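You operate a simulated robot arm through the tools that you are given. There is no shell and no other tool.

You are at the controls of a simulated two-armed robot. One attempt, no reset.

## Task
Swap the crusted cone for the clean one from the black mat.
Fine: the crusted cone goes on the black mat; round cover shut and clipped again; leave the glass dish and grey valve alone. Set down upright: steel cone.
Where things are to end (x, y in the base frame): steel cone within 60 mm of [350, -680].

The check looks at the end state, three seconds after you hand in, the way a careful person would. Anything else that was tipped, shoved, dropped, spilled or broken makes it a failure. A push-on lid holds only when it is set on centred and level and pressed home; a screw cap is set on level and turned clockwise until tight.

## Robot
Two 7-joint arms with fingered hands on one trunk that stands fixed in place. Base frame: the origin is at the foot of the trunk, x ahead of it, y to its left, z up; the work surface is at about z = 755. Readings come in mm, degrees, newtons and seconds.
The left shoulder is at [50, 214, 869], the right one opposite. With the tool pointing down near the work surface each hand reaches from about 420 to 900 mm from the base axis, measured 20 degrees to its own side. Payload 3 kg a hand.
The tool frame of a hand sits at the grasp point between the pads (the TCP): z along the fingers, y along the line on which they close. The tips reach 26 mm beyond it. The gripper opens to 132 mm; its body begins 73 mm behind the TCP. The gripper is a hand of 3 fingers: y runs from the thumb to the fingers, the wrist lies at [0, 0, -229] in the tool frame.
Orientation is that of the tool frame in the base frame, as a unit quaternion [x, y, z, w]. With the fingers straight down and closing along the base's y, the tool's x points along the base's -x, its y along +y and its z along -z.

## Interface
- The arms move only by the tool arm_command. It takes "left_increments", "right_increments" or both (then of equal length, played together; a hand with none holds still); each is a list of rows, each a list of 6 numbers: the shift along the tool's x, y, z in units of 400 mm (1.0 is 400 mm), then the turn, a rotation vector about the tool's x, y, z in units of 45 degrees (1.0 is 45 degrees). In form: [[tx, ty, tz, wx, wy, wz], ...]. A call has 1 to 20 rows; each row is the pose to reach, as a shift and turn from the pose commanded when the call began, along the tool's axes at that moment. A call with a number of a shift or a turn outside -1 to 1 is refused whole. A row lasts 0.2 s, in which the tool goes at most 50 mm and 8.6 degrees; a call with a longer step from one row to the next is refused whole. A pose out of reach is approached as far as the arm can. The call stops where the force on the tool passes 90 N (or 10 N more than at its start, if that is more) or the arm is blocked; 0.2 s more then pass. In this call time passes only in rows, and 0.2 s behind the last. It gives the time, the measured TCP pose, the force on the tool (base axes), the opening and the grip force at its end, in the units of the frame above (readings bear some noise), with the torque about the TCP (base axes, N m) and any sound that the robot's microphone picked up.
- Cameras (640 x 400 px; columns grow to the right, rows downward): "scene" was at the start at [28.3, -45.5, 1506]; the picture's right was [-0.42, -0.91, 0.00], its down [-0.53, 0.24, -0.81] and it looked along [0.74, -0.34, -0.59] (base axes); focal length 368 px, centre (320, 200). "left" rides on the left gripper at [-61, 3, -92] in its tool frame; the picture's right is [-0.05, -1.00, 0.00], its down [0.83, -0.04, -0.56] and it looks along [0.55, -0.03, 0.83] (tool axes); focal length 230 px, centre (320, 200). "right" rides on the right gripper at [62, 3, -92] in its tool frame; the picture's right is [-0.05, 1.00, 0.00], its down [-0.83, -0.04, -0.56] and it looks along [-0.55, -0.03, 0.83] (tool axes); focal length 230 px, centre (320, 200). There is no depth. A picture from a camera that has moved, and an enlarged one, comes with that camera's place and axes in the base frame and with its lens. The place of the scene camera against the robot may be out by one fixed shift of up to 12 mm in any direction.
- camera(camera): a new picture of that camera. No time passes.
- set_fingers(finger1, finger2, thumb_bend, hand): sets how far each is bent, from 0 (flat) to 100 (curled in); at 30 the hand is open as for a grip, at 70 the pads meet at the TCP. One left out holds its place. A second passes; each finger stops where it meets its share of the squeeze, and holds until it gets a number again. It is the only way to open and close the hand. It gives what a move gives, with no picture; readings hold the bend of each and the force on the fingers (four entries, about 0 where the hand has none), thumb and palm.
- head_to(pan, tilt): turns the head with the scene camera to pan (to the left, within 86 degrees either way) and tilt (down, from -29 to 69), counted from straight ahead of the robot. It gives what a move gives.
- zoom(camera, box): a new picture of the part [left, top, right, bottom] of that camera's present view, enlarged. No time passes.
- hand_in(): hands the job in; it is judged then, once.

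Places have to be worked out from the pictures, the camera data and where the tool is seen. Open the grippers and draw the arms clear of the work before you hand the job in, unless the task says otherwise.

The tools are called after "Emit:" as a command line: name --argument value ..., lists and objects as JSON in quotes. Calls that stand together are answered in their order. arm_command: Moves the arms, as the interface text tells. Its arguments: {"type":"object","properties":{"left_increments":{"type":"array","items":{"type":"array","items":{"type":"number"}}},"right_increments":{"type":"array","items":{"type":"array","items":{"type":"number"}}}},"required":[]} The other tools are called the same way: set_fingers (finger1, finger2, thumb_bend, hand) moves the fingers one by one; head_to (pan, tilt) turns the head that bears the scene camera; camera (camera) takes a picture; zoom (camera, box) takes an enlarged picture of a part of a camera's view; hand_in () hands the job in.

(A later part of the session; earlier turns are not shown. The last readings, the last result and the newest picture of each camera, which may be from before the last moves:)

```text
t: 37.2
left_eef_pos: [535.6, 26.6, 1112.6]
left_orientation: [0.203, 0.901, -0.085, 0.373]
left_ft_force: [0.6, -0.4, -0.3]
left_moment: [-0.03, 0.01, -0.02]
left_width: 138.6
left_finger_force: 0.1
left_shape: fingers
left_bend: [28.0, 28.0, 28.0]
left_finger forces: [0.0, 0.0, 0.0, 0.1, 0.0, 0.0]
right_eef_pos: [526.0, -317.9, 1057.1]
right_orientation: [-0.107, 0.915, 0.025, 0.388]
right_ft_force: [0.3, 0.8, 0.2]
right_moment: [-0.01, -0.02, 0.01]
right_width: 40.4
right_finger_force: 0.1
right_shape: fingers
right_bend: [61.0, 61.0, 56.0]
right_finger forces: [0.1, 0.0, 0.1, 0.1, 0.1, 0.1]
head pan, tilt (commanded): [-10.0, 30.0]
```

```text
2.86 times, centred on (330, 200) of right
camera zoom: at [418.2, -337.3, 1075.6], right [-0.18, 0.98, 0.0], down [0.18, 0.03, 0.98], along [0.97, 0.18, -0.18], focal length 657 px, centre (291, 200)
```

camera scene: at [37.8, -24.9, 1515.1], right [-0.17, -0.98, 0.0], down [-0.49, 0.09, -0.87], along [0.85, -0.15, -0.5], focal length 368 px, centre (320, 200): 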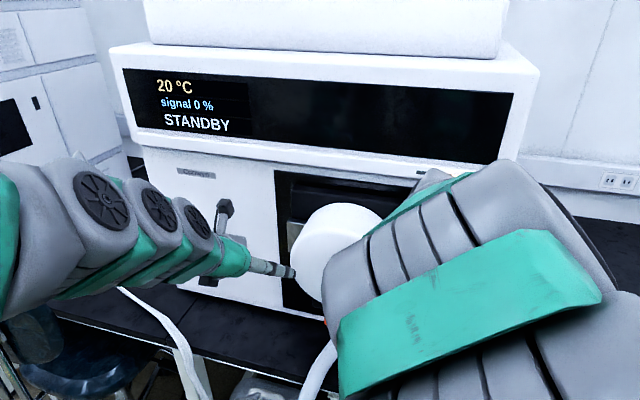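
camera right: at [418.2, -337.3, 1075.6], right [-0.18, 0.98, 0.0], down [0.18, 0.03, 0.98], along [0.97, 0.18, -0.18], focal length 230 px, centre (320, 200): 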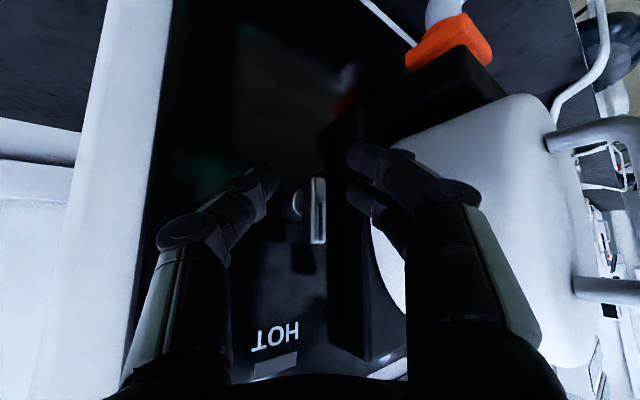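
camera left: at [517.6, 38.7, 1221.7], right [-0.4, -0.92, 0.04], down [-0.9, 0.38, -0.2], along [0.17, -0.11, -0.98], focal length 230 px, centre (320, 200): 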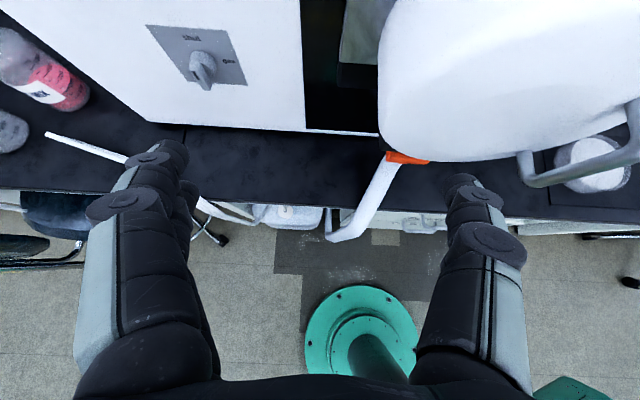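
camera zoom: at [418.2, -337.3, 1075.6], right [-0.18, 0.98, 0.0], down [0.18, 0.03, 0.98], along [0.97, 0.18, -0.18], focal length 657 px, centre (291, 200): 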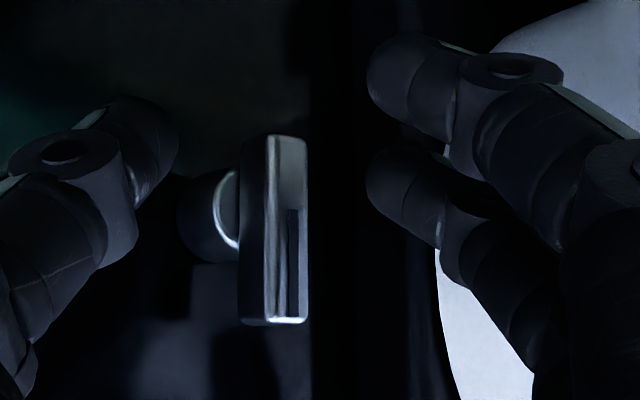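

The bar is centred in the gap. I move 22 mm forward and 6 mm up so the pads flank the bar, then close on it gently.

Emit:
arm_command --right_increments '[[-0.024, 0, 0.015, 0, 0, 0], [-0.0485, 0, 0.03, 0, 0, 0]]'

Emit:
set_fingers --hand "right" --finger1 72 --finger2 72 --thumb_bend 72

Emit:
zoom --camera "right" --box '[240, 130, 420, 270]'

```text
t: 37.8
left_eef_pos: [535.4, 26.3, 1113.3]
left_orientation: [0.203, 0.901, -0.084, 0.374]
left_ft_force: [1.1, -0.4, 0.0]
left_moment: [-0.05, 0.0, 0.02]
left_width: 138.6
left_finger_force: 0.1
left_shape: fingers
left_bend: [28.0, 28.0, 28.0]
left_finger forces: [0.0, 0.0, 0.0, 0.0, 0.1, 0.0]
right_eef_pos: [547.5, -313.0, 1063.1]
right_orientation: [-0.107, 0.915, 0.024, 0.389]
right_ft_force: [-0.9, -0.3, 0.0]
right_moment: [0.0, -0.03, 0.0]
right_width: 40.7
right_finger_force: 0.1
right_shape: fingers
right_bend: [61.0, 61.0, 56.0]
right_finger forces: [0.0, 0.0, 0.1, 0.1, 0.0, 0.1]
head pan, tilt (commanded): [-10.0, 30.0]
```

```text
t: 38.8
left_eef_pos: [536.2, 26.3, 1111.9]
left_orientation: [0.203, 0.901, -0.084, 0.373]
left_ft_force: [-0.2, -0.1, 0.5]
left_moment: [-0.04, 0.02, 0.03]
left_width: 138.5
left_finger_force: 0.2
left_shape: fingers
left_bend: [28.0, 28.0, 28.0]
left_finger forces: [0.1, 0.1, 0.0, 0.1, 0.1, 0.0]
right_eef_pos: [548.3, -312.7, 1062.8]
right_orientation: [-0.108, 0.915, 0.025, 0.389]
right_ft_force: [2.5, -13.1, -5.0]
right_moment: [-0.15, 0.1, -0.33]
right_width: 16.8
right_finger_force: 8.9
right_shape: fingers
right_bend: [72.0, 71.0, 64.0]
right_finger forces: [0.1, 2.5, 0.0, 0.1, 14.5, 0.0]
head pan, tilt (commanded): [-10.0, 30.0]
```

```text
2.86 times, centred on (330, 200) of right
camera zoom: at [440.1, -332.5, 1081.3], right [-0.18, 0.98, 0.0], down [0.18, 0.03, 0.98], along [0.97, 0.18, -0.18], focal length 657 px, centre (291, 200)
```

zoom: 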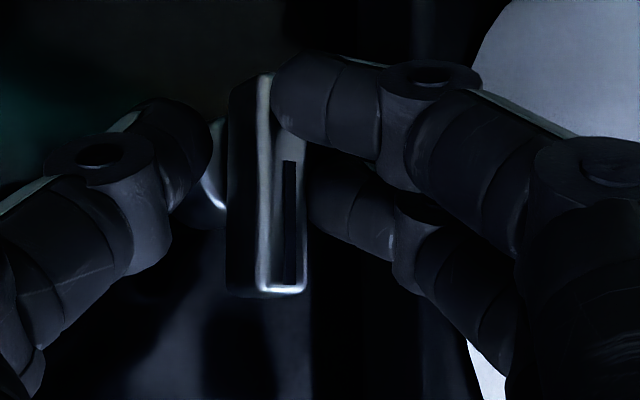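

The thumb touches the bar but the fingers have hardly met it; I close the fingers a little more.

Emit:
set_fingers --hand "right" --finger1 82 --finger2 82

Emit:
zoom --camera "right" --box '[240, 130, 420, 270]'

```text
t: 39.8
left_eef_pos: [535.4, 26.5, 1114.1]
left_orientation: [0.203, 0.901, -0.085, 0.373]
left_ft_force: [-0.4, 0.1, -0.8]
left_moment: [0.0, 0.01, 0.02]
left_width: 138.7
left_finger_force: 0.1
left_shape: fingers
left_bend: [28.0, 28.0, 28.0]
left_finger forces: [0.0, 0.0, 0.0, 0.0, 0.0, 0.0]
right_eef_pos: [548.3, -313.2, 1062.8]
right_orientation: [-0.106, 0.915, 0.024, 0.389]
right_ft_force: [4.0, -7.8, -7.9]
right_moment: [-0.07, 0.15, -0.33]
right_width: 12.1
right_finger_force: 12.2
right_shape: fingers
right_bend: [82.0, 72.0, 64.0]
right_finger forces: [0.1, 8.7, 0.0, 0.0, 15.6, 0.1]
head pan, tilt (commanded): [-10.0, 30.0]
```

```text
2.86 times, centred on (330, 200) of right
camera zoom: at [440.2, -332.1, 1081.1], right [-0.18, 0.98, 0.0], down [0.18, 0.03, 0.98], along [0.97, 0.18, -0.18], focal length 657 px, centre (291, 200)
```

zoom: 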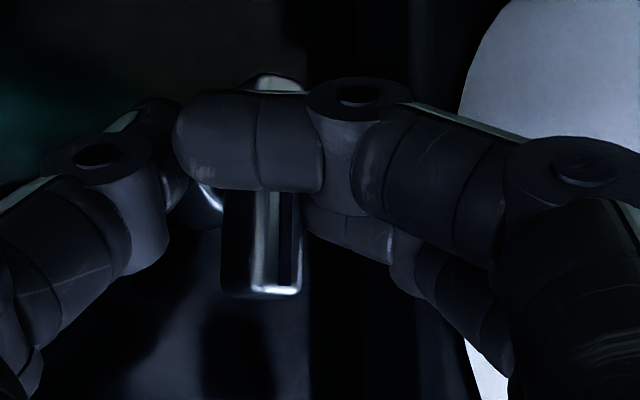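

Finger 2 and the thumb grip the bar. I try a 10° clockwise twist about the knob's axis and read the torque.

Emit:
arm_command --right_increments '[[0.0015, -0.002, 0, -0.06, -0.068, 0.065], [0.003, -0.004, -0.001, -0.119, -0.136, 0.13]]'

Emit:
zoom --camera "right" --box '[240, 130, 420, 270]'

```text
t: 40.4
left_eef_pos: [537.0, 25.9, 1113.5]
left_orientation: [0.204, 0.901, -0.084, 0.373]
left_ft_force: [0.2, 0.0, 0.1]
left_moment: [0.02, -0.02, -0.02]
left_width: 138.5
left_finger_force: 0.2
left_shape: fingers
left_bend: [28.0, 28.0, 28.0]
left_finger forces: [0.0, 0.1, 0.0, 0.0, 0.0, 0.1]
right_eef_pos: [547.2, -314.0, 1062.1]
right_orientation: [-0.077, 0.895, 0.093, 0.43]
right_ft_force: [-1.6, -10.0, -13.5]
right_moment: [-0.1, 0.36, -0.39]
right_width: 12.2
right_finger_force: 13.5
right_shape: fingers
right_bend: [82.0, 72.0, 64.0]
right_finger forces: [0.1, 7.6, 0.0, 0.0, 19.9, 0.0]
head pan, tilt (commanded): [-10.0, 30.0]
```

```text
2.86 times, centred on (330, 200) of right
camera zoom: at [438.3, -336.1, 1069.2], right [-0.19, 0.97, 0.14], down [0.1, -0.12, 0.99], along [0.98, 0.2, -0.08], focal length 657 px, centre (291, 200)
```

zoom: 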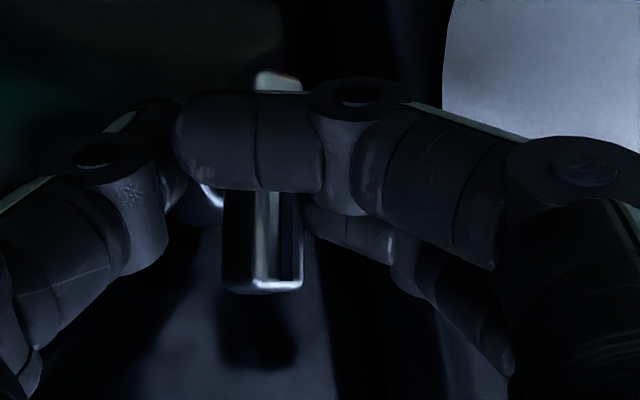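

The knob turned with the hand at low torque, clockwise. I continue another 40° clockwise about its axis.

Emit:
arm_command --right_increments '[[0.0025, -0.003, 0, -0.0951, -0.1087, 0.1037], [0.0055, -0.0055, 0.0005, -0.1903, -0.2174, 0.2075], [0.009, -0.008, 0.001, -0.2854, -0.3262, 0.3112], [0.0125, -0.01, 0.0018, -0.3806, -0.4349, 0.415], [0.016, -0.0115, 0.0025, -0.4757, -0.5436, 0.5187]]'

Emit:
camera --camera "right"

Emit:
zoom --camera "right" --box '[240, 130, 420, 270]'

```text
t: 41.6
left_eef_pos: [536.1, 26.5, 1112.6]
left_orientation: [0.203, 0.901, -0.084, 0.373]
left_ft_force: [0.2, 0.0, 0.8]
left_moment: [-0.01, -0.04, 0.0]
left_width: 138.5
left_finger_force: 0.0
left_shape: fingers
left_bend: [28.0, 28.0, 28.0]
left_finger forces: [0.0, 0.0, 0.0, 0.0, 0.0, 0.1]
right_eef_pos: [521.3, -337.5, 1103.2]
right_orientation: [0.048, 0.765, 0.354, 0.536]
right_ft_force: [-0.5, 0.0, -0.3]
right_moment: [-0.03, -0.01, 0.04]
right_width: 4.8
right_finger_force: 0.0
right_shape: fingers
right_bend: [82.0, 76.0, 69.0]
right_finger forces: [0.0, 0.0, 0.0, 0.0, 0.0, 0.0]
right hand out of reach, approached as far as the arm can: row 3, 4, 5
head pan, tilt (commanded): [-10.0, 30.0]
```

```text
taken
camera right: at [416.1, -351.7, 1071.5], right [-0.28, 0.72, 0.63], down [-0.11, -0.68, 0.72], along [0.95, 0.13, 0.27], focal length 230 px, centre (320, 200)
```

right: 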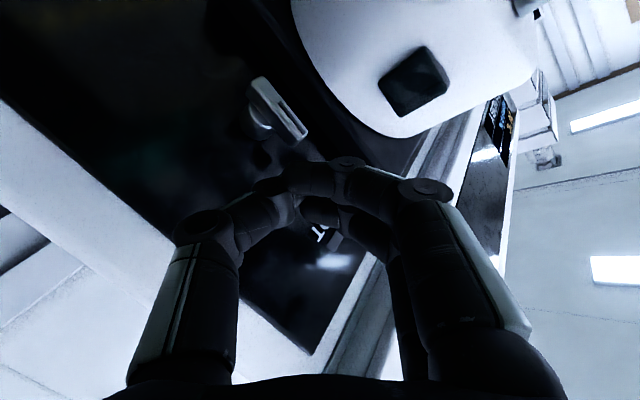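

```text
2.86 times, centred on (330, 200) of right
camera zoom: at [416.1, -351.7, 1071.5], right [-0.28, 0.72, 0.63], down [-0.11, -0.68, 0.72], along [0.95, 0.13, 0.27], focal length 657 px, centre (291, 200)
```

zoom: 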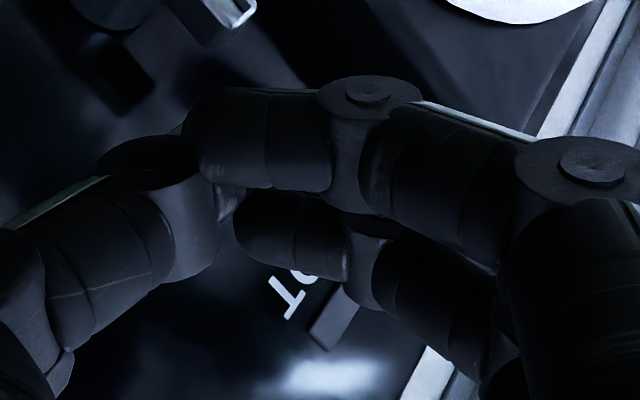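

The wrist ran out of reach at that roll and the fingers slid off upward. I zoom in on the knob to see how it stands now.

Emit:
zoom --camera "right" --box '[220, 60, 340, 160]'

Emit:
zoom --camera "scene" --box '[360, 190, 480, 290]'

Emit:
camera --camera "left"

```text
4.00 times, centred on (280, 110) of right
camera zoom: at [416.1, -351.7, 1071.5], right [-0.28, 0.72, 0.63], down [-0.11, -0.68, 0.72], along [0.95, 0.13, 0.27], focal length 920 px, centre (480, 560)
```

zoom: 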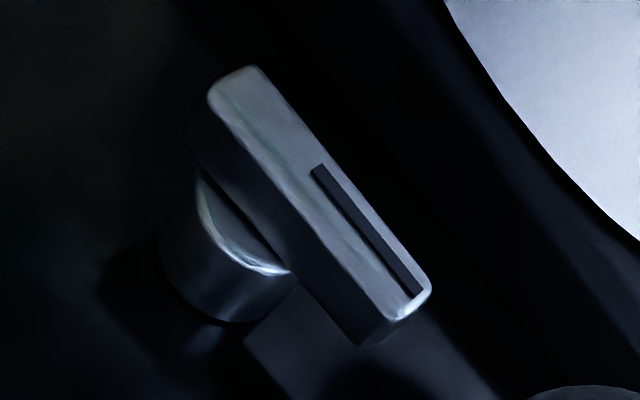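

```text
4.00 times, centred on (420, 240) of scene
camera zoom: at [37.8, -24.8, 1515.2], right [-0.17, -0.98, 0.0], down [-0.49, 0.09, -0.87], along [0.85, -0.15, -0.5], focal length 1471 px, centre (-80, 40)
```

zoom: 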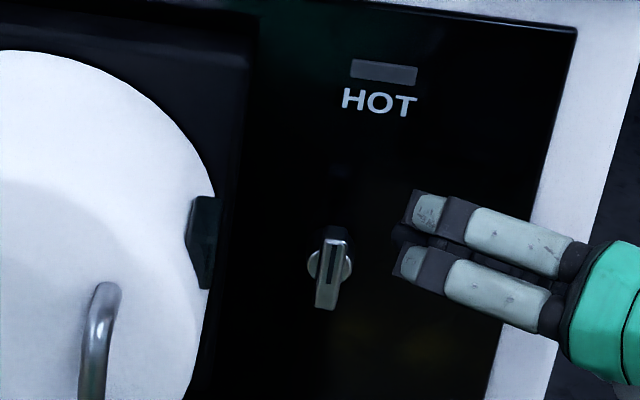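

```text
taken
camera left: at [517.4, 38.6, 1221.5], right [-0.39, -0.92, 0.04], down [-0.9, 0.38, -0.19], along [0.16, -0.11, -0.98], focal length 230 px, centre (320, 200)
```

left: 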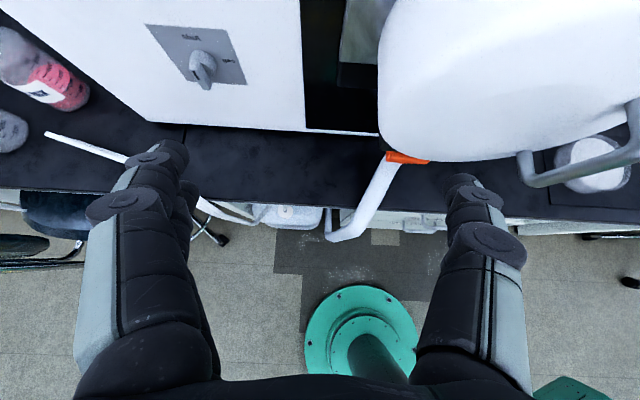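

The bar is back upright, so it was not held turned. The right arm is cramped here, but the left arm can reach the knob level and turn it with its wrist alone; first I draw the right hand back and undo its roll.

Emit:
arm_command --right_increments '[[-0.005, -0.011, -0.084, 0, 0, 0], [-0.011, -0.022, -0.168, 0, 0, 0], [-0.016, -0.033, -0.252, 0, 0, 0], [-0.022, -0.044, -0.3355, 0.09, 0.094, -0.089], [-0.022, -0.044, -0.3355, 0.18, 0.188, -0.178], [-0.022, -0.044, -0.3355, 0.27, 0.282, -0.267], [-0.022, -0.044, -0.3355, 0.36, 0.376, -0.356], [-0.022, -0.044, -0.3355, 0.45, 0.47, -0.445], [-0.022, -0.044, -0.3355, 0.54, 0.565, -0.534], [-0.022, -0.044, -0.3355, 0.638, 0.66, -0.625]]'

Emit:
set_fingers --hand "right" --finger1 30 --finger2 30 --thumb_bend 30

Emit:
camera --camera "right"

Emit:
camera --camera "scene"

```text
t: 43.8
left_eef_pos: [536.4, 26.2, 1113.1]
left_orientation: [0.203, 0.901, -0.083, 0.374]
left_ft_force: [0.0, -0.2, 0.6]
left_moment: [0.01, -0.02, 0.01]
left_width: 138.7
left_finger_force: 0.1
left_shape: fingers
left_bend: [28.0, 28.0, 28.0]
left_finger forces: [0.0, 0.1, 0.0, 0.0, 0.0, 0.0]
right_eef_pos: [415.9, -419.8, 1122.5]
right_orientation: [-0.097, 0.925, 0.019, 0.366]
right_ft_force: [0.2, -0.3, 0.8]
right_moment: [-0.02, 0.02, 0.0]
right_width: 4.9
right_finger_force: 0.0
right_shape: fingers
right_bend: [82.0, 76.0, 69.0]
right_finger forces: [0.0, 0.0, 0.0, 0.0, 0.1, 0.1]
head pan, tilt (commanded): [-10.0, 30.0]
```

```text
t: 44.8
left_eef_pos: [535.6, 26.7, 1114.0]
left_orientation: [0.204, 0.901, -0.084, 0.373]
left_ft_force: [0.0, 0.0, -0.2]
left_moment: [0.02, -0.01, 0.02]
left_width: 138.5
left_finger_force: 0.1
left_shape: fingers
left_bend: [28.0, 28.0, 28.0]
left_finger forces: [0.0, 0.1, 0.0, 0.1, 0.1, 0.0]
right_eef_pos: [415.7, -420.4, 1122.3]
right_orientation: [-0.097, 0.925, 0.02, 0.367]
right_ft_force: [0.5, -0.6, 0.3]
right_moment: [0.0, 0.01, -0.02]
right_width: 134.0
right_finger_force: 0.1
right_shape: fingers
right_bend: [30.0, 30.0, 30.0]
right_finger forces: [0.0, 0.0, 0.0, 0.1, 0.0, 0.0]
head pan, tilt (commanded): [-10.0, 30.0]
```

```text
taken
camera right: at [309.3, -436.7, 1146.4], right [-0.16, 0.99, 0.0], down [0.23, 0.04, 0.97], along [0.96, 0.15, -0.23], focal length 230 px, centre (320, 200)
```

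right: 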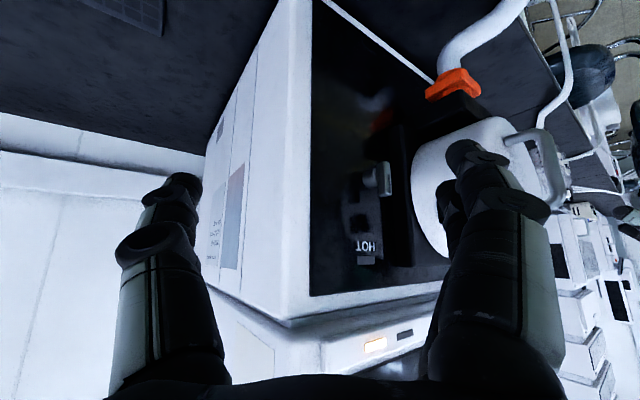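

```text
taken
camera scene: at [37.8, -24.8, 1515.2], right [-0.17, -0.98, 0.0], down [-0.49, 0.09, -0.87], along [0.85, -0.15, -0.5], focal length 368 px, centre (320, 200)
```

scene: 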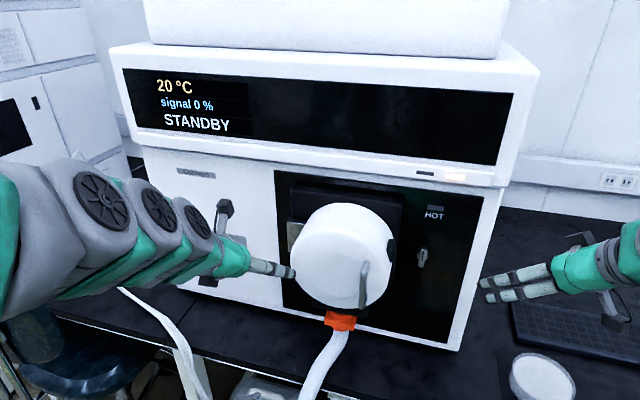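

There is a printed plate on the instrument's right side; it may be instructions, so I zoom in on it.

Emit:
zoom --camera "right" --box '[195, 150, 275, 280]'

Emit:
zoom --camera "right" --box '[335, 150, 415, 260]'

Emit:
zoom --camera "scene" --box '[380, 200, 460, 280]'

```text
3.08 times, centred on (235, 215) of right
camera zoom: at [309.3, -436.7, 1146.4], right [-0.16, 0.99, 0.0], down [0.23, 0.04, 0.97], along [0.96, 0.15, -0.23], focal length 708 px, centre (582, 154)
```

zoom: 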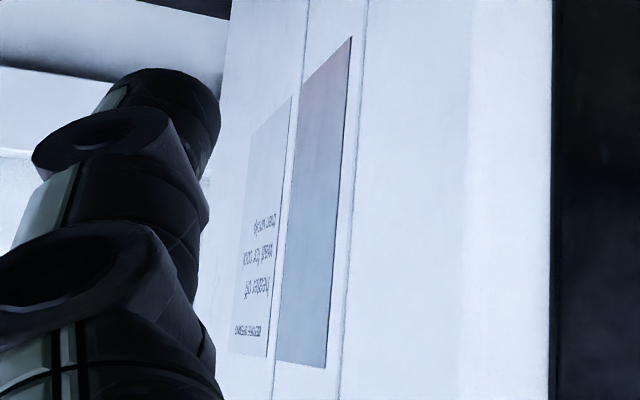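

```text
3.64 times, centred on (375, 205) of right
camera zoom: at [309.3, -436.7, 1146.4], right [-0.16, 0.99, 0.0], down [0.23, 0.04, 0.97], along [0.96, 0.15, -0.23], focal length 837 px, centre (120, 182)
```

zoom: 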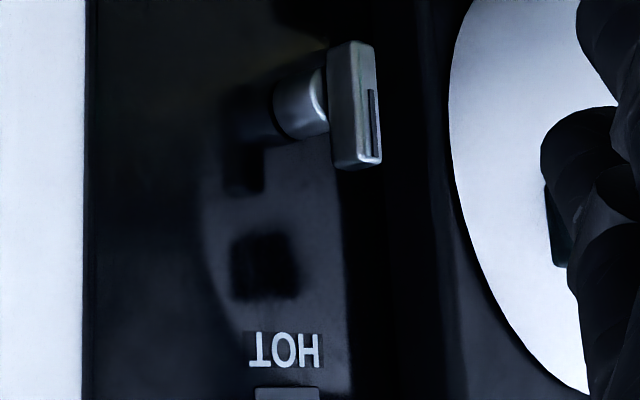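

```text
5.00 times, centred on (420, 240) of scene
camera zoom: at [37.8, -24.8, 1515.2], right [-0.17, -0.98, 0.0], down [-0.49, 0.09, -0.87], along [0.85, -0.15, -0.5], focal length 1839 px, centre (-180, 0)
```

zoom: 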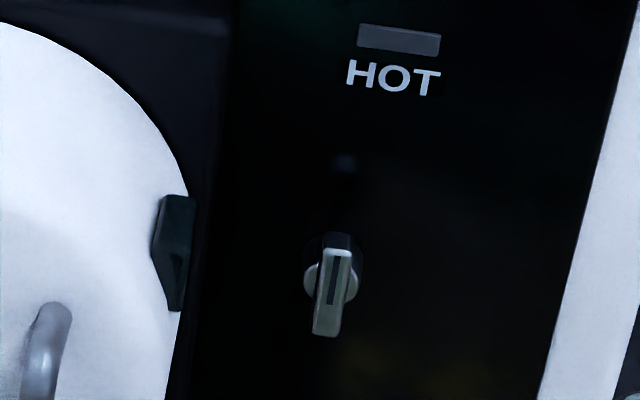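

The sheet reads something like "BEFORE OPENING: heater off, wait for cool, …". I zoom tighter to read it.

Emit:
zoom --camera "right" --box '[202, 210, 226, 262]'

Emit:
zoom --camera "right" --box '[208, 215, 224, 247]'

```text
7.69 times, centred on (214, 236) of right
camera zoom: at [309.3, -436.7, 1146.4], right [-0.16, 0.99, 0.0], down [0.23, 0.04, 0.97], along [0.96, 0.15, -0.23], focal length 1770 px, centre (1135, -77)
```

zoom: 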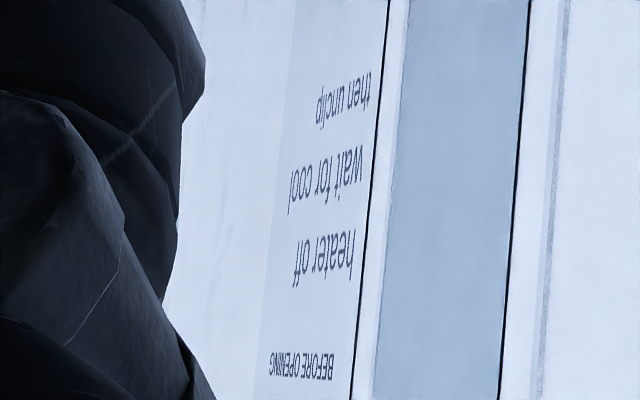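

```text
12.50 times, centred on (216, 231) of right
camera zoom: at [309.3, -436.7, 1146.4], right [-0.16, 0.99, 0.0], down [0.23, 0.04, 0.97], along [0.96, 0.15, -0.23], focal length 2876 px, centre (1620, -188)
```

zoom: 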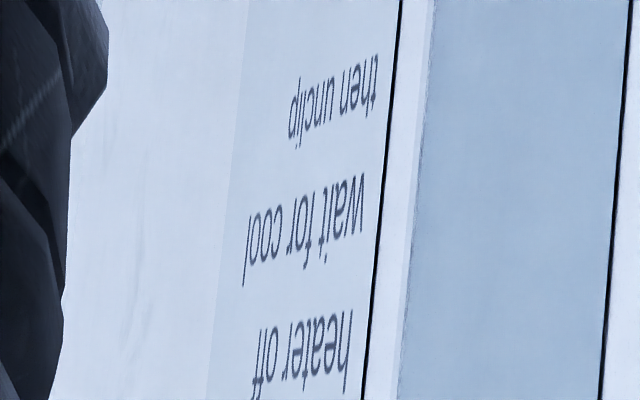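

The sheet says "BEFORE OPENING – heater off – wait for cool – then unclip", so a clip must be found; the T-knob under HOT may be the heater control instead. I zoom tightly with the scene camera at the metal block, the dark block and the orange part.

Emit:
zoom --camera "scene" --box '[280, 210, 320, 260]'

Emit:
zoom --camera "scene" --box '[375, 230, 405, 270]'

Emit:
zoom --camera "scene" --box '[320, 295, 375, 340]'

Emit:
zoom --camera "scene" --box '[400, 160, 480, 190]'

Emit:
zoom --camera "left" --box '[320, 0, 460, 180]'

```text
8.00 times, centred on (300, 235) of scene
camera zoom: at [37.8, -24.8, 1515.2], right [-0.17, -0.98, 0.0], down [-0.49, 0.09, -0.87], along [0.85, -0.15, -0.5], focal length 2942 px, centre (480, -80)
```

zoom: 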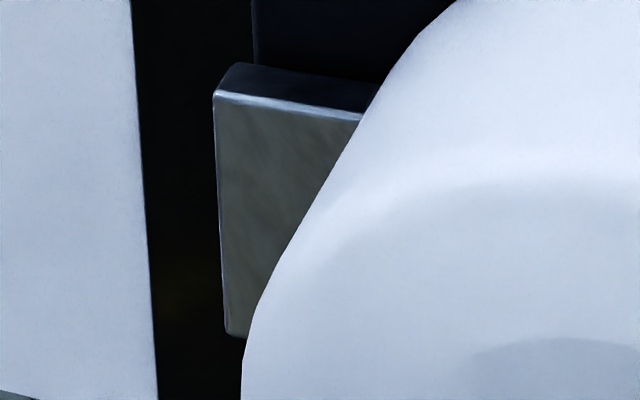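

```text
10.00 times, centred on (390, 250) of scene
camera zoom: at [37.8, -24.8, 1515.2], right [-0.17, -0.98, 0.0], down [-0.49, 0.09, -0.87], along [0.85, -0.15, -0.5], focal length 3677 px, centre (-380, -300)
```

zoom: 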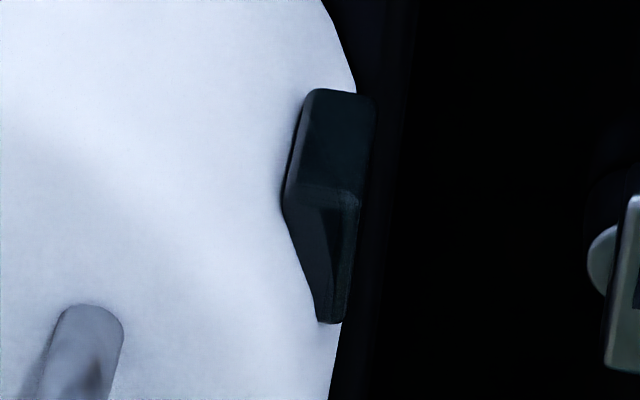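

```text
8.89 times, centred on (348, 318) of scene
camera zoom: at [37.8, -24.8, 1515.2], right [-0.17, -0.98, 0.0], down [-0.49, 0.09, -0.87], along [0.85, -0.15, -0.5], focal length 3269 px, centre (76, -844)
```

zoom: 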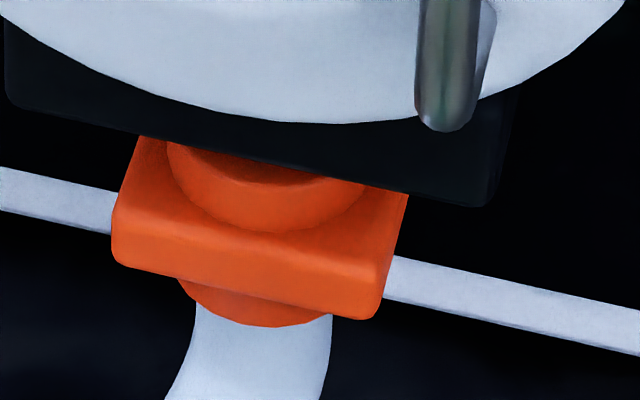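

```text
8.00 times, centred on (440, 175) of scene
camera zoom: at [37.8, -24.8, 1515.2], right [-0.17, -0.98, 0.0], down [-0.49, 0.09, -0.87], along [0.85, -0.15, -0.5], focal length 2942 px, centre (-640, 400)
```

zoom: 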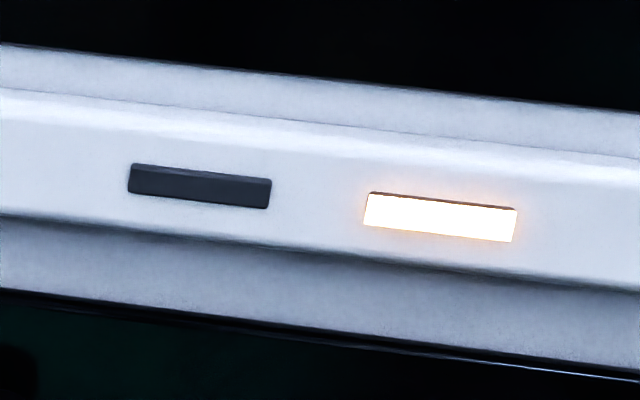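

```text
2.22 times, centred on (390, 90) of left
camera zoom: at [517.4, 38.3, 1221.5], right [-0.4, -0.92, 0.04], down [-0.9, 0.38, -0.19], along [0.16, -0.11, -0.98], focal length 511 px, centre (164, 444)
```

zoom: 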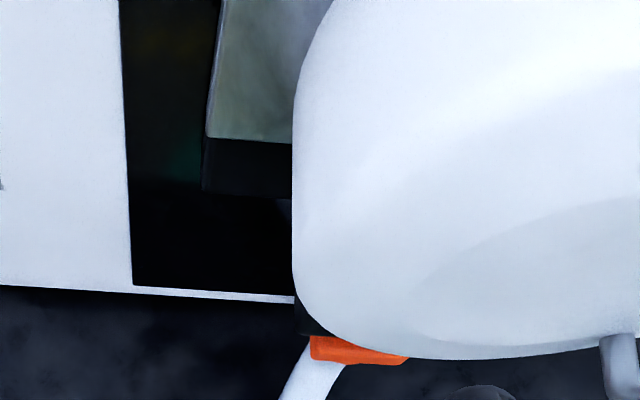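

The T-knob stays the best candidate, and it turned freely clockwise. I approach it again with the right hand from above (steeper), where the wrist has room to roll clockwise; fingers narrowed first.

Emit:
set_fingers --hand "right" --finger1 59 --finger2 59 --thumb_bend 57

Emit:
arm_command --right_increments '[[-0.055, 0.049, 0.038, 0.104, 0, 0.112], [-0.111, 0.098, 0.077, 0.209, 0, 0.223], [-0.166, 0.148, 0.115, 0.313, 0, 0.335], [-0.222, 0.197, 0.154, 0.418, 0, 0.446], [-0.277, 0.246, 0.192, 0.522, 0, 0.558]]'

Emit:
arm_command --right_increments '[[0, 0, 0, 0, 0.145, 0], [0, 0, 0, 0, 0.29, 0]]'

Emit:
camera --camera "right"

Emit:
camera --camera "scene"

```text
t: 45.8
left_eef_pos: [535.6, 25.9, 1113.3]
left_orientation: [0.203, 0.901, -0.085, 0.374]
left_ft_force: [0.4, -0.5, 0.2]
left_moment: [-0.01, 0.01, -0.01]
left_width: 138.8
left_finger_force: 0.0
left_shape: fingers
left_bend: [28.0, 28.0, 28.0]
left_finger forces: [0.0, 0.1, 0.0, 0.1, 0.0, 0.1]
right_eef_pos: [417.1, -419.9, 1121.6]
right_orientation: [-0.097, 0.925, 0.02, 0.366]
right_ft_force: [0.6, -0.2, -0.4]
right_moment: [0.0, -0.01, 0.01]
right_width: 43.6
right_finger_force: 0.1
right_shape: fingers
right_bend: [59.0, 59.0, 56.0]
right_finger forces: [0.0, 0.1, 0.0, 0.0, 0.0, 0.0]
head pan, tilt (commanded): [-10.0, 30.0]
```

```text
t: 47.0
left_eef_pos: [535.6, 25.8, 1113.1]
left_orientation: [0.203, 0.901, -0.085, 0.374]
left_ft_force: [0.5, 0.0, -0.2]
left_moment: [-0.01, -0.02, -0.01]
left_width: 138.6
left_finger_force: 0.0
left_shape: fingers
left_bend: [28.0, 28.0, 28.0]
left_finger forces: [0.1, 0.0, 0.0, 0.0, 0.0, 0.0]
right_eef_pos: [528.0, -296.1, 1138.0]
right_orientation: [0.181, 0.908, -0.09, 0.366]
right_ft_force: [0.4, 0.5, 0.0]
right_moment: [-0.02, -0.01, 0.01]
right_width: 43.4
right_finger_force: 0.0
right_shape: fingers
right_bend: [59.0, 59.0, 56.0]
right_finger forces: [0.0, 0.1, 0.0, 0.0, 0.0, 0.0]
head pan, tilt (commanded): [-10.0, 30.0]
```

```text
t: 47.6
left_eef_pos: [534.8, 26.2, 1112.3]
left_orientation: [0.203, 0.901, -0.084, 0.374]
left_ft_force: [-0.2, 0.1, 0.1]
left_moment: [-0.01, 0.0, -0.04]
left_width: 138.4
left_finger_force: 0.1
left_shape: fingers
left_bend: [28.0, 28.0, 28.0]
left_finger forces: [0.0, 0.0, 0.0, 0.0, 0.0, 0.1]
right_eef_pos: [527.1, -296.6, 1137.7]
right_orientation: [0.19, 0.945, -0.067, 0.259]
right_ft_force: [0.4, -1.0, -0.1]
right_moment: [-0.01, -0.01, 0.02]
right_width: 43.2
right_finger_force: 0.1
right_shape: fingers
right_bend: [59.0, 59.0, 56.0]
right_finger forces: [0.0, 0.0, 0.0, 0.0, 0.0, 0.1]
head pan, tilt (commanded): [-10.0, 30.0]
```

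```text
taken
camera right: at [437.0, -252.7, 1183.9], right [0.43, 0.9, 0.0], down [0.39, -0.18, 0.9], along [0.81, -0.39, -0.43], focal length 230 px, centre (320, 200)
```

right: 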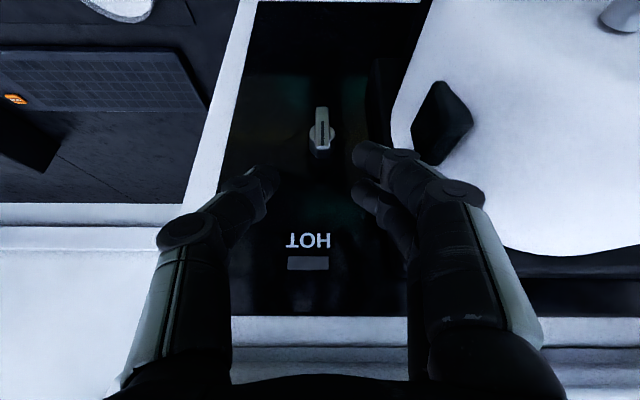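

```text
taken
camera scene: at [37.8, -24.8, 1515.2], right [-0.17, -0.98, 0.0], down [-0.49, 0.09, -0.87], along [0.85, -0.15, -0.5], focal length 368 px, centre (320, 200)
```

scene: 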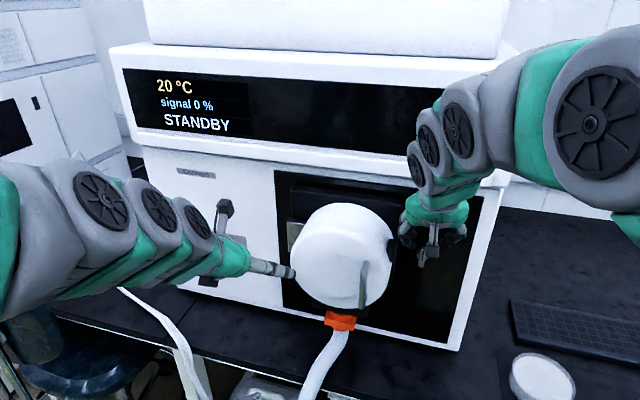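

The knob is straight below and ahead of the gap. I move 59 mm down along the fingers so the pads straddle the bar's upper end.

Emit:
arm_command --right_increments '[[0.002, 0.009, 0.05, 0, 0, 0], [0.004, 0.009, 0.1, 0, 0, 0], [0.004, 0.009, 0.148, 0, 0, 0]]'

Emit:
zoom --camera "right" --box '[220, 80, 420, 240]'

```text
t: 48.4
left_eef_pos: [535.1, 25.9, 1113.1]
left_orientation: [0.204, 0.901, -0.084, 0.374]
left_ft_force: [-0.1, -0.6, -0.1]
left_moment: [0.01, -0.03, -0.01]
left_width: 138.5
left_finger_force: 0.1
left_shape: fingers
left_bend: [28.0, 28.0, 28.0]
left_finger forces: [0.1, 0.1, 0.1, 0.1, 0.0, 0.0]
right_eef_pos: [554.9, -306.2, 1086.4]
right_orientation: [0.19, 0.944, -0.068, 0.26]
right_ft_force: [-0.8, -0.3, -0.3]
right_moment: [-0.03, 0.03, -0.02]
right_width: 43.4
right_finger_force: 0.0
right_shape: fingers
right_bend: [59.0, 59.0, 56.0]
right_finger forces: [0.1, 0.0, 0.1, 0.0, 0.0, 0.0]
head pan, tilt (commanded): [-10.0, 30.0]
```

```text
2.50 times, centred on (320, 160) of right
camera zoom: at [464.9, -262.7, 1132.3], right [0.43, 0.9, 0.0], down [0.38, -0.18, 0.91], along [0.82, -0.39, -0.42], focal length 575 px, centre (320, 300)
```

zoom: 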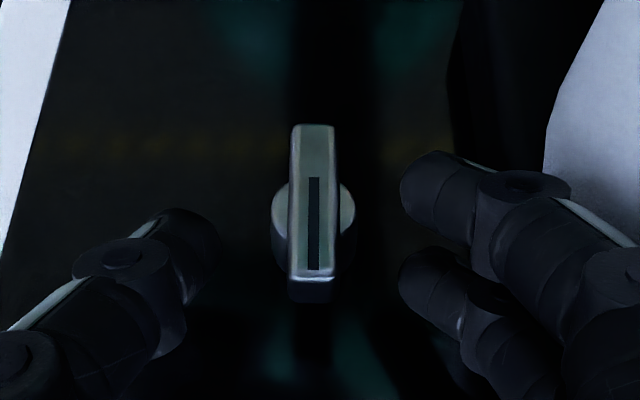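

Tips are at the bar's depth and the bar is centred. I close on it.

Emit:
set_fingers --hand "right" --finger1 76 --finger2 76 --thumb_bend 76

Emit:
zoom --camera "right" --box '[220, 80, 420, 240]'

```text
t: 49.4
left_eef_pos: [535.9, 26.4, 1112.6]
left_orientation: [0.203, 0.901, -0.085, 0.373]
left_ft_force: [-0.5, 0.1, 0.3]
left_moment: [-0.03, -0.02, 0.04]
left_width: 138.3
left_finger_force: 0.1
left_shape: fingers
left_bend: [28.0, 28.0, 28.0]
left_finger forces: [0.0, 0.0, 0.0, 0.1, 0.0, 0.1]
right_eef_pos: [555.0, -305.6, 1086.5]
right_orientation: [0.19, 0.945, -0.068, 0.259]
right_ft_force: [2.3, -7.9, -8.3]
right_moment: [-0.12, 0.08, 0.01]
right_width: 2.9
right_finger_force: 8.2
right_shape: fingers
right_bend: [76.0, 72.0, 68.0]
right_finger forces: [0.1, 5.5, 0.1, 0.0, 11.6, 0.0]
head pan, tilt (commanded): [-10.0, 30.0]
```

```text
2.50 times, centred on (320, 160) of right
camera zoom: at [464.7, -262.9, 1132.3], right [0.43, 0.9, 0.0], down [0.38, -0.18, 0.91], along [0.81, -0.39, -0.43], focal length 575 px, centre (320, 300)
```

zoom: 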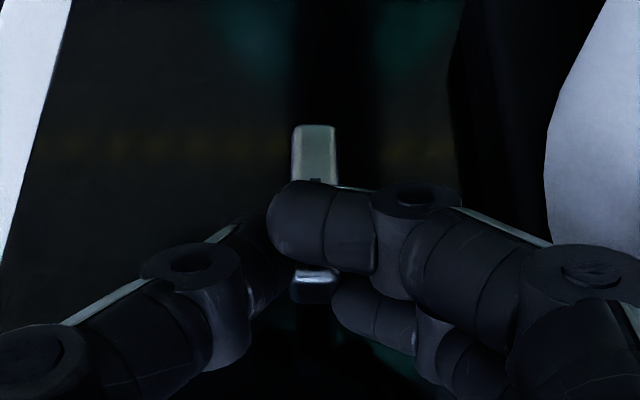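

Thumb and finger 2 grip the bar's upper end. I roll the hand 40° clockwise about the knob axis.

Emit:
arm_command --right_increments '[[0, -0.0077, -0.0007, -0.095, -0.004, 0.057], [0, -0.0152, -0.001, -0.19, -0.008, 0.115], [0.0007, -0.0228, -0.0005, -0.286, -0.012, 0.172], [0.0016, -0.03, 0.0004, -0.381, -0.016, 0.23], [0.003, -0.0378, 0.0021, -0.476, -0.02, 0.287], [0.0044, -0.045, 0.0042, -0.571, -0.024, 0.344], [0.0063, -0.052, 0.0068, -0.667, -0.028, 0.402], [0.0084, -0.058, 0.0099, -0.762, -0.032, 0.459]]'

Emit:
zoom --camera "right" --box '[200, 60, 440, 260]'

Emit:
zoom --camera "scene" --box '[360, 190, 480, 290]'

```text
t: 51.2
left_eef_pos: [537.2, 26.5, 1112.7]
left_orientation: [0.204, 0.901, -0.084, 0.373]
left_ft_force: [-0.2, 0.2, 0.1]
left_moment: [0.03, -0.01, 0.01]
left_width: 138.4
left_finger_force: 0.1
left_shape: fingers
left_bend: [28.0, 28.0, 28.0]
left_finger forces: [0.0, 0.1, 0.0, 0.1, 0.0, 0.0]
right_eef_pos: [545.5, -327.6, 1082.9]
right_orientation: [0.268, 0.87, 0.257, 0.325]
right_ft_force: [-2.3, 1.0, 5.1]
right_moment: [0.05, -0.18, 0.14]
right_width: 0.6
right_finger_force: 12.7
right_shape: fingers
right_bend: [76.0, 74.0, 71.0]
right_finger forces: [0.0, 17.9, 0.1, 0.1, 7.3, 0.0]
head pan, tilt (commanded): [-10.0, 30.0]
```

```text
2.00 times, centred on (320, 160) of right
camera zoom: at [442.1, -311.9, 1118.2], right [0.33, 0.69, 0.64], down [0.13, -0.71, 0.69], along [0.93, -0.14, -0.33], focal length 460 px, centre (320, 280)
```

zoom: 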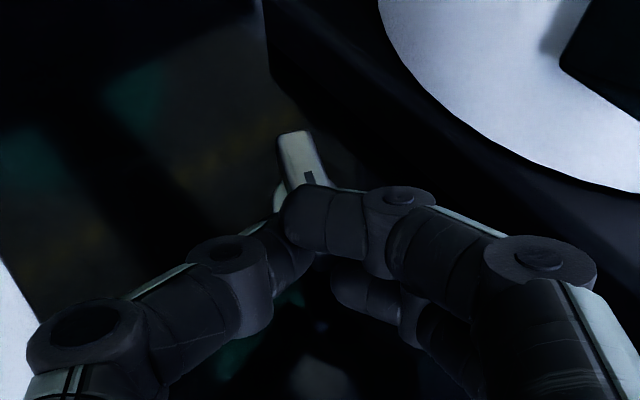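

```text
4.00 times, centred on (420, 240) of scene
camera zoom: at [37.7, -24.8, 1515.2], right [-0.17, -0.98, 0.0], down [-0.49, 0.09, -0.87], along [0.85, -0.15, -0.5], focal length 1471 px, centre (-80, 40)
```

zoom: 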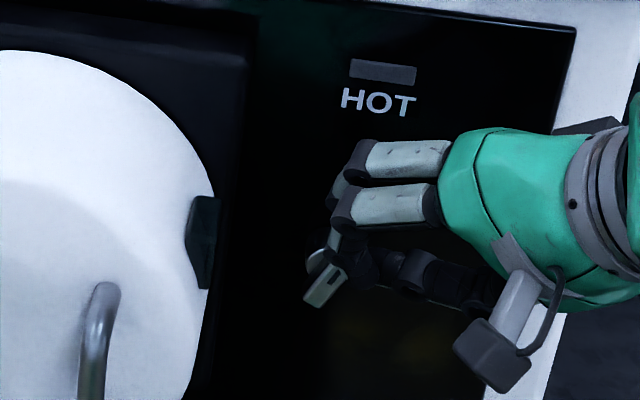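

The knob has turned about 28° clockwise and stays in the grip. I continue the roll another 25° while easing slightly toward the axis.

Emit:
arm_command --right_increments '[[0.0016, -0.0066, 0.002, -0.095, -0.0044, 0.058], [0.0032, -0.0132, 0.004, -0.19, -0.0088, 0.115], [0.0048, -0.0198, 0.006, -0.284, -0.0132, 0.173], [0.0064, -0.0264, 0.008, -0.379, -0.0176, 0.23], [0.008, -0.033, 0.01, -0.474, -0.022, 0.288]]'

Emit:
zoom --camera "right" --box '[200, 60, 440, 260]'

Emit:
zoom --camera "scene" --box '[360, 190, 480, 290]'

```text
t: 52.4
left_eef_pos: [537.0, 26.2, 1112.1]
left_orientation: [0.204, 0.901, -0.084, 0.374]
left_ft_force: [-0.3, -1.3, 0.1]
left_moment: [-0.01, 0.01, -0.01]
left_width: 138.4
left_finger_force: 0.1
left_shape: fingers
left_bend: [28.0, 28.0, 28.0]
left_finger forces: [0.0, 0.0, 0.0, 0.1, 0.0, 0.0]
right_eef_pos: [541.3, -335.2, 1069.8]
right_orientation: [0.302, 0.769, 0.446, 0.343]
right_ft_force: [-2.6, -9.7, 15.1]
right_moment: [0.13, -0.35, -0.15]
right_width: 0.0
right_finger_force: 13.9
right_shape: fingers
right_bend: [76.0, 73.0, 73.0]
right_finger forces: [0.0, 19.0, 0.1, 0.0, 9.0, 0.0]
head pan, tilt (commanded): [-10.0, 30.0]
```

```text
2.00 times, centred on (320, 160) of right
camera zoom: at [433.1, -329.5, 1089.2], right [0.19, 0.38, 0.91], down [0.03, -0.92, 0.38], along [0.98, -0.04, -0.19], focal length 460 px, centre (320, 280)
```

zoom: 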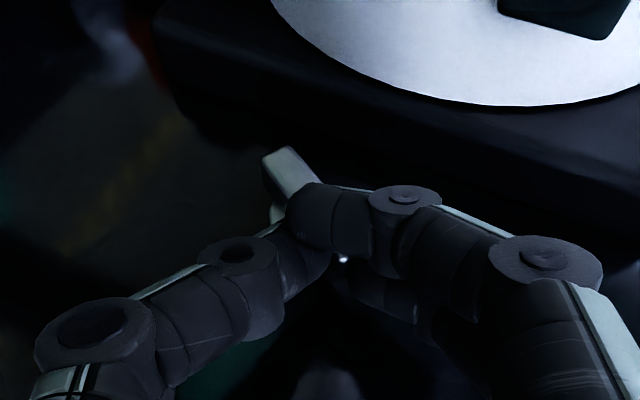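

```text
4.00 times, centred on (420, 240) of scene
camera zoom: at [37.5, -24.9, 1515.2], right [-0.17, -0.98, 0.0], down [-0.49, 0.09, -0.87], along [0.85, -0.15, -0.5], focal length 1471 px, centre (-80, 40)
```

zoom: 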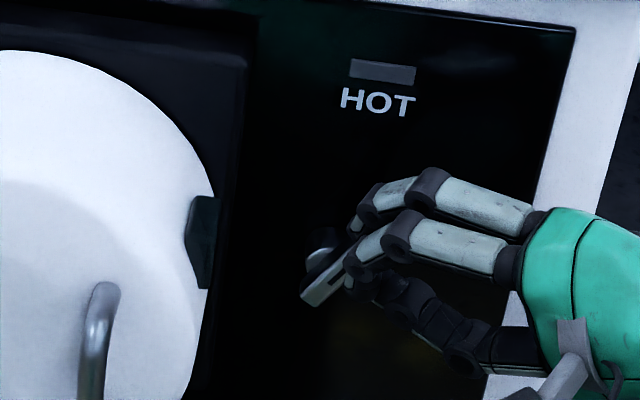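

The bar has turned, but I need a sharper look to judge its angle; zooming.

Emit:
zoom --camera "right" --box '[270, 120, 350, 180]'

Emit:
zoom --camera "scene" --box '[405, 240, 445, 275]'

Emit:
camera --camera "scene"

```text
6.67 times, centred on (310, 150) of right
camera zoom: at [433.1, -329.5, 1089.2], right [0.19, 0.38, 0.91], down [0.03, -0.92, 0.38], along [0.98, -0.04, -0.19], focal length 1534 px, centre (387, 533)
```

zoom: 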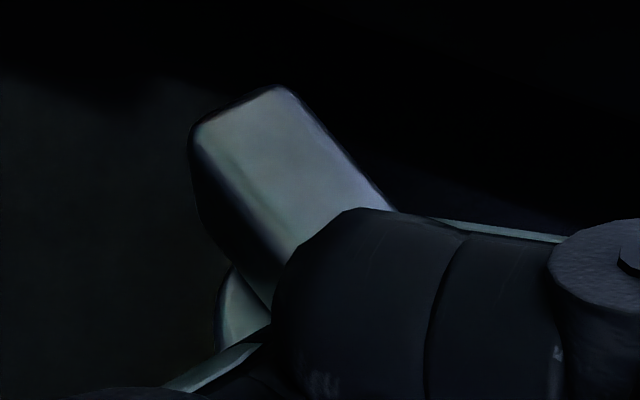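

```text
11.43 times, centred on (425, 258) of scene
camera zoom: at [37.5, -24.9, 1515.2], right [-0.17, -0.98, 0.0], down [-0.49, 0.09, -0.87], along [0.85, -0.15, -0.5], focal length 4202 px, centre (-880, -457)
```

zoom: 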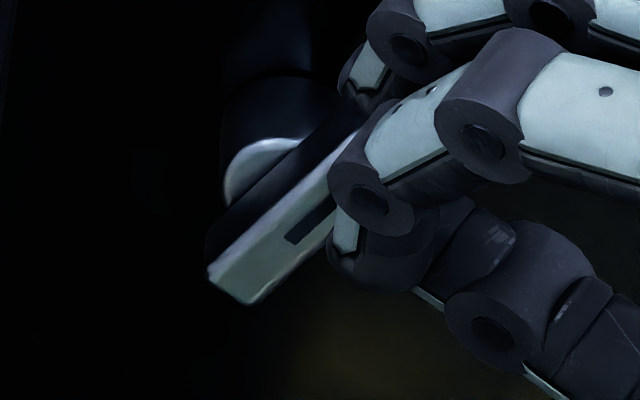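

```text
taken
camera scene: at [37.5, -24.9, 1515.2], right [-0.17, -0.98, 0.0], down [-0.49, 0.09, -0.87], along [0.85, -0.15, -0.5], focal length 368 px, centre (320, 200)
```

scene: 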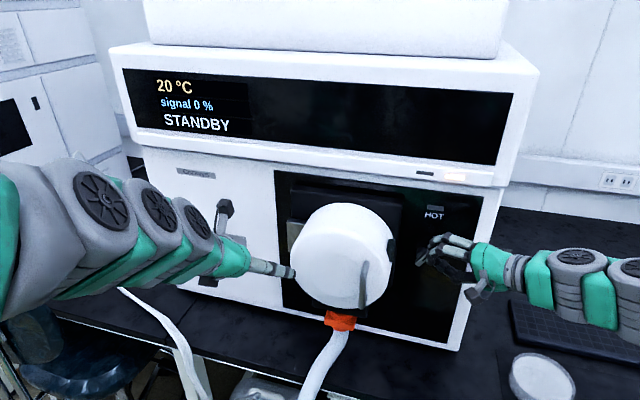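

The knob now stands at about 38° clockwise. I release it to see whether it stays or springs back.

Emit:
set_fingers --hand "right" --finger1 56 --finger2 56 --thumb_bend 52

Emit:
zoom --camera "scene" --box '[405, 240, 445, 275]'

Emit:
zoom --camera "right" --box '[240, 100, 400, 240]'

```text
t: 53.4
left_eef_pos: [536.2, 26.3, 1113.8]
left_orientation: [0.203, 0.902, -0.084, 0.373]
left_ft_force: [-0.2, 0.3, -0.4]
left_moment: [0.03, 0.01, -0.01]
left_width: 138.4
left_finger_force: 0.0
left_shape: fingers
left_bend: [28.0, 28.0, 28.0]
left_finger forces: [0.0, 0.0, 0.0, 0.1, 0.0, 0.0]
right_eef_pos: [542.8, -333.8, 1068.6]
right_orientation: [0.303, 0.77, 0.444, 0.344]
right_ft_force: [0.0, -0.2, -0.6]
right_moment: [0.01, 0.02, 0.0]
right_width: 53.9
right_finger_force: 0.2
right_shape: fingers
right_bend: [56.0, 56.0, 52.0]
right_finger forces: [0.1, 0.0, 0.0, 0.1, 0.0, 0.0]
head pan, tilt (commanded): [-10.0, 30.0]
```

```text
11.43 times, centred on (425, 258) of scene
camera zoom: at [37.8, -24.8, 1515.2], right [-0.17, -0.98, 0.0], down [-0.49, 0.09, -0.87], along [0.85, -0.15, -0.5], focal length 4202 px, centre (-880, -457)
```

zoom: 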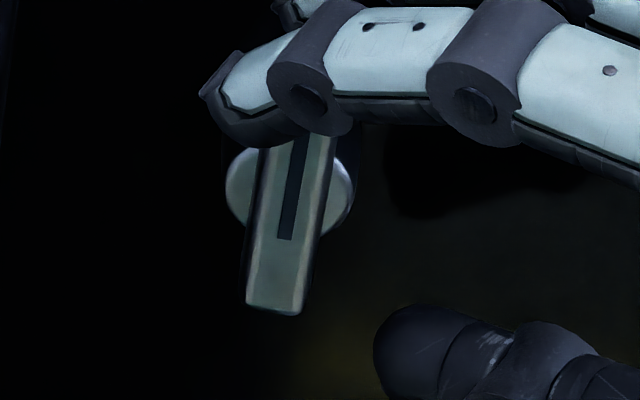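

```text
2.86 times, centred on (320, 170) of right
camera zoom: at [433.4, -329.0, 1089.1], right [0.19, 0.38, 0.91], down [0.03, -0.92, 0.38], along [0.98, -0.04, -0.19], focal length 657 px, centre (320, 286)
```

zoom: 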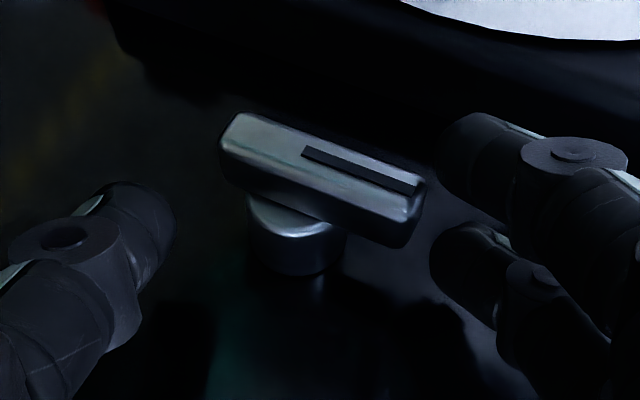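

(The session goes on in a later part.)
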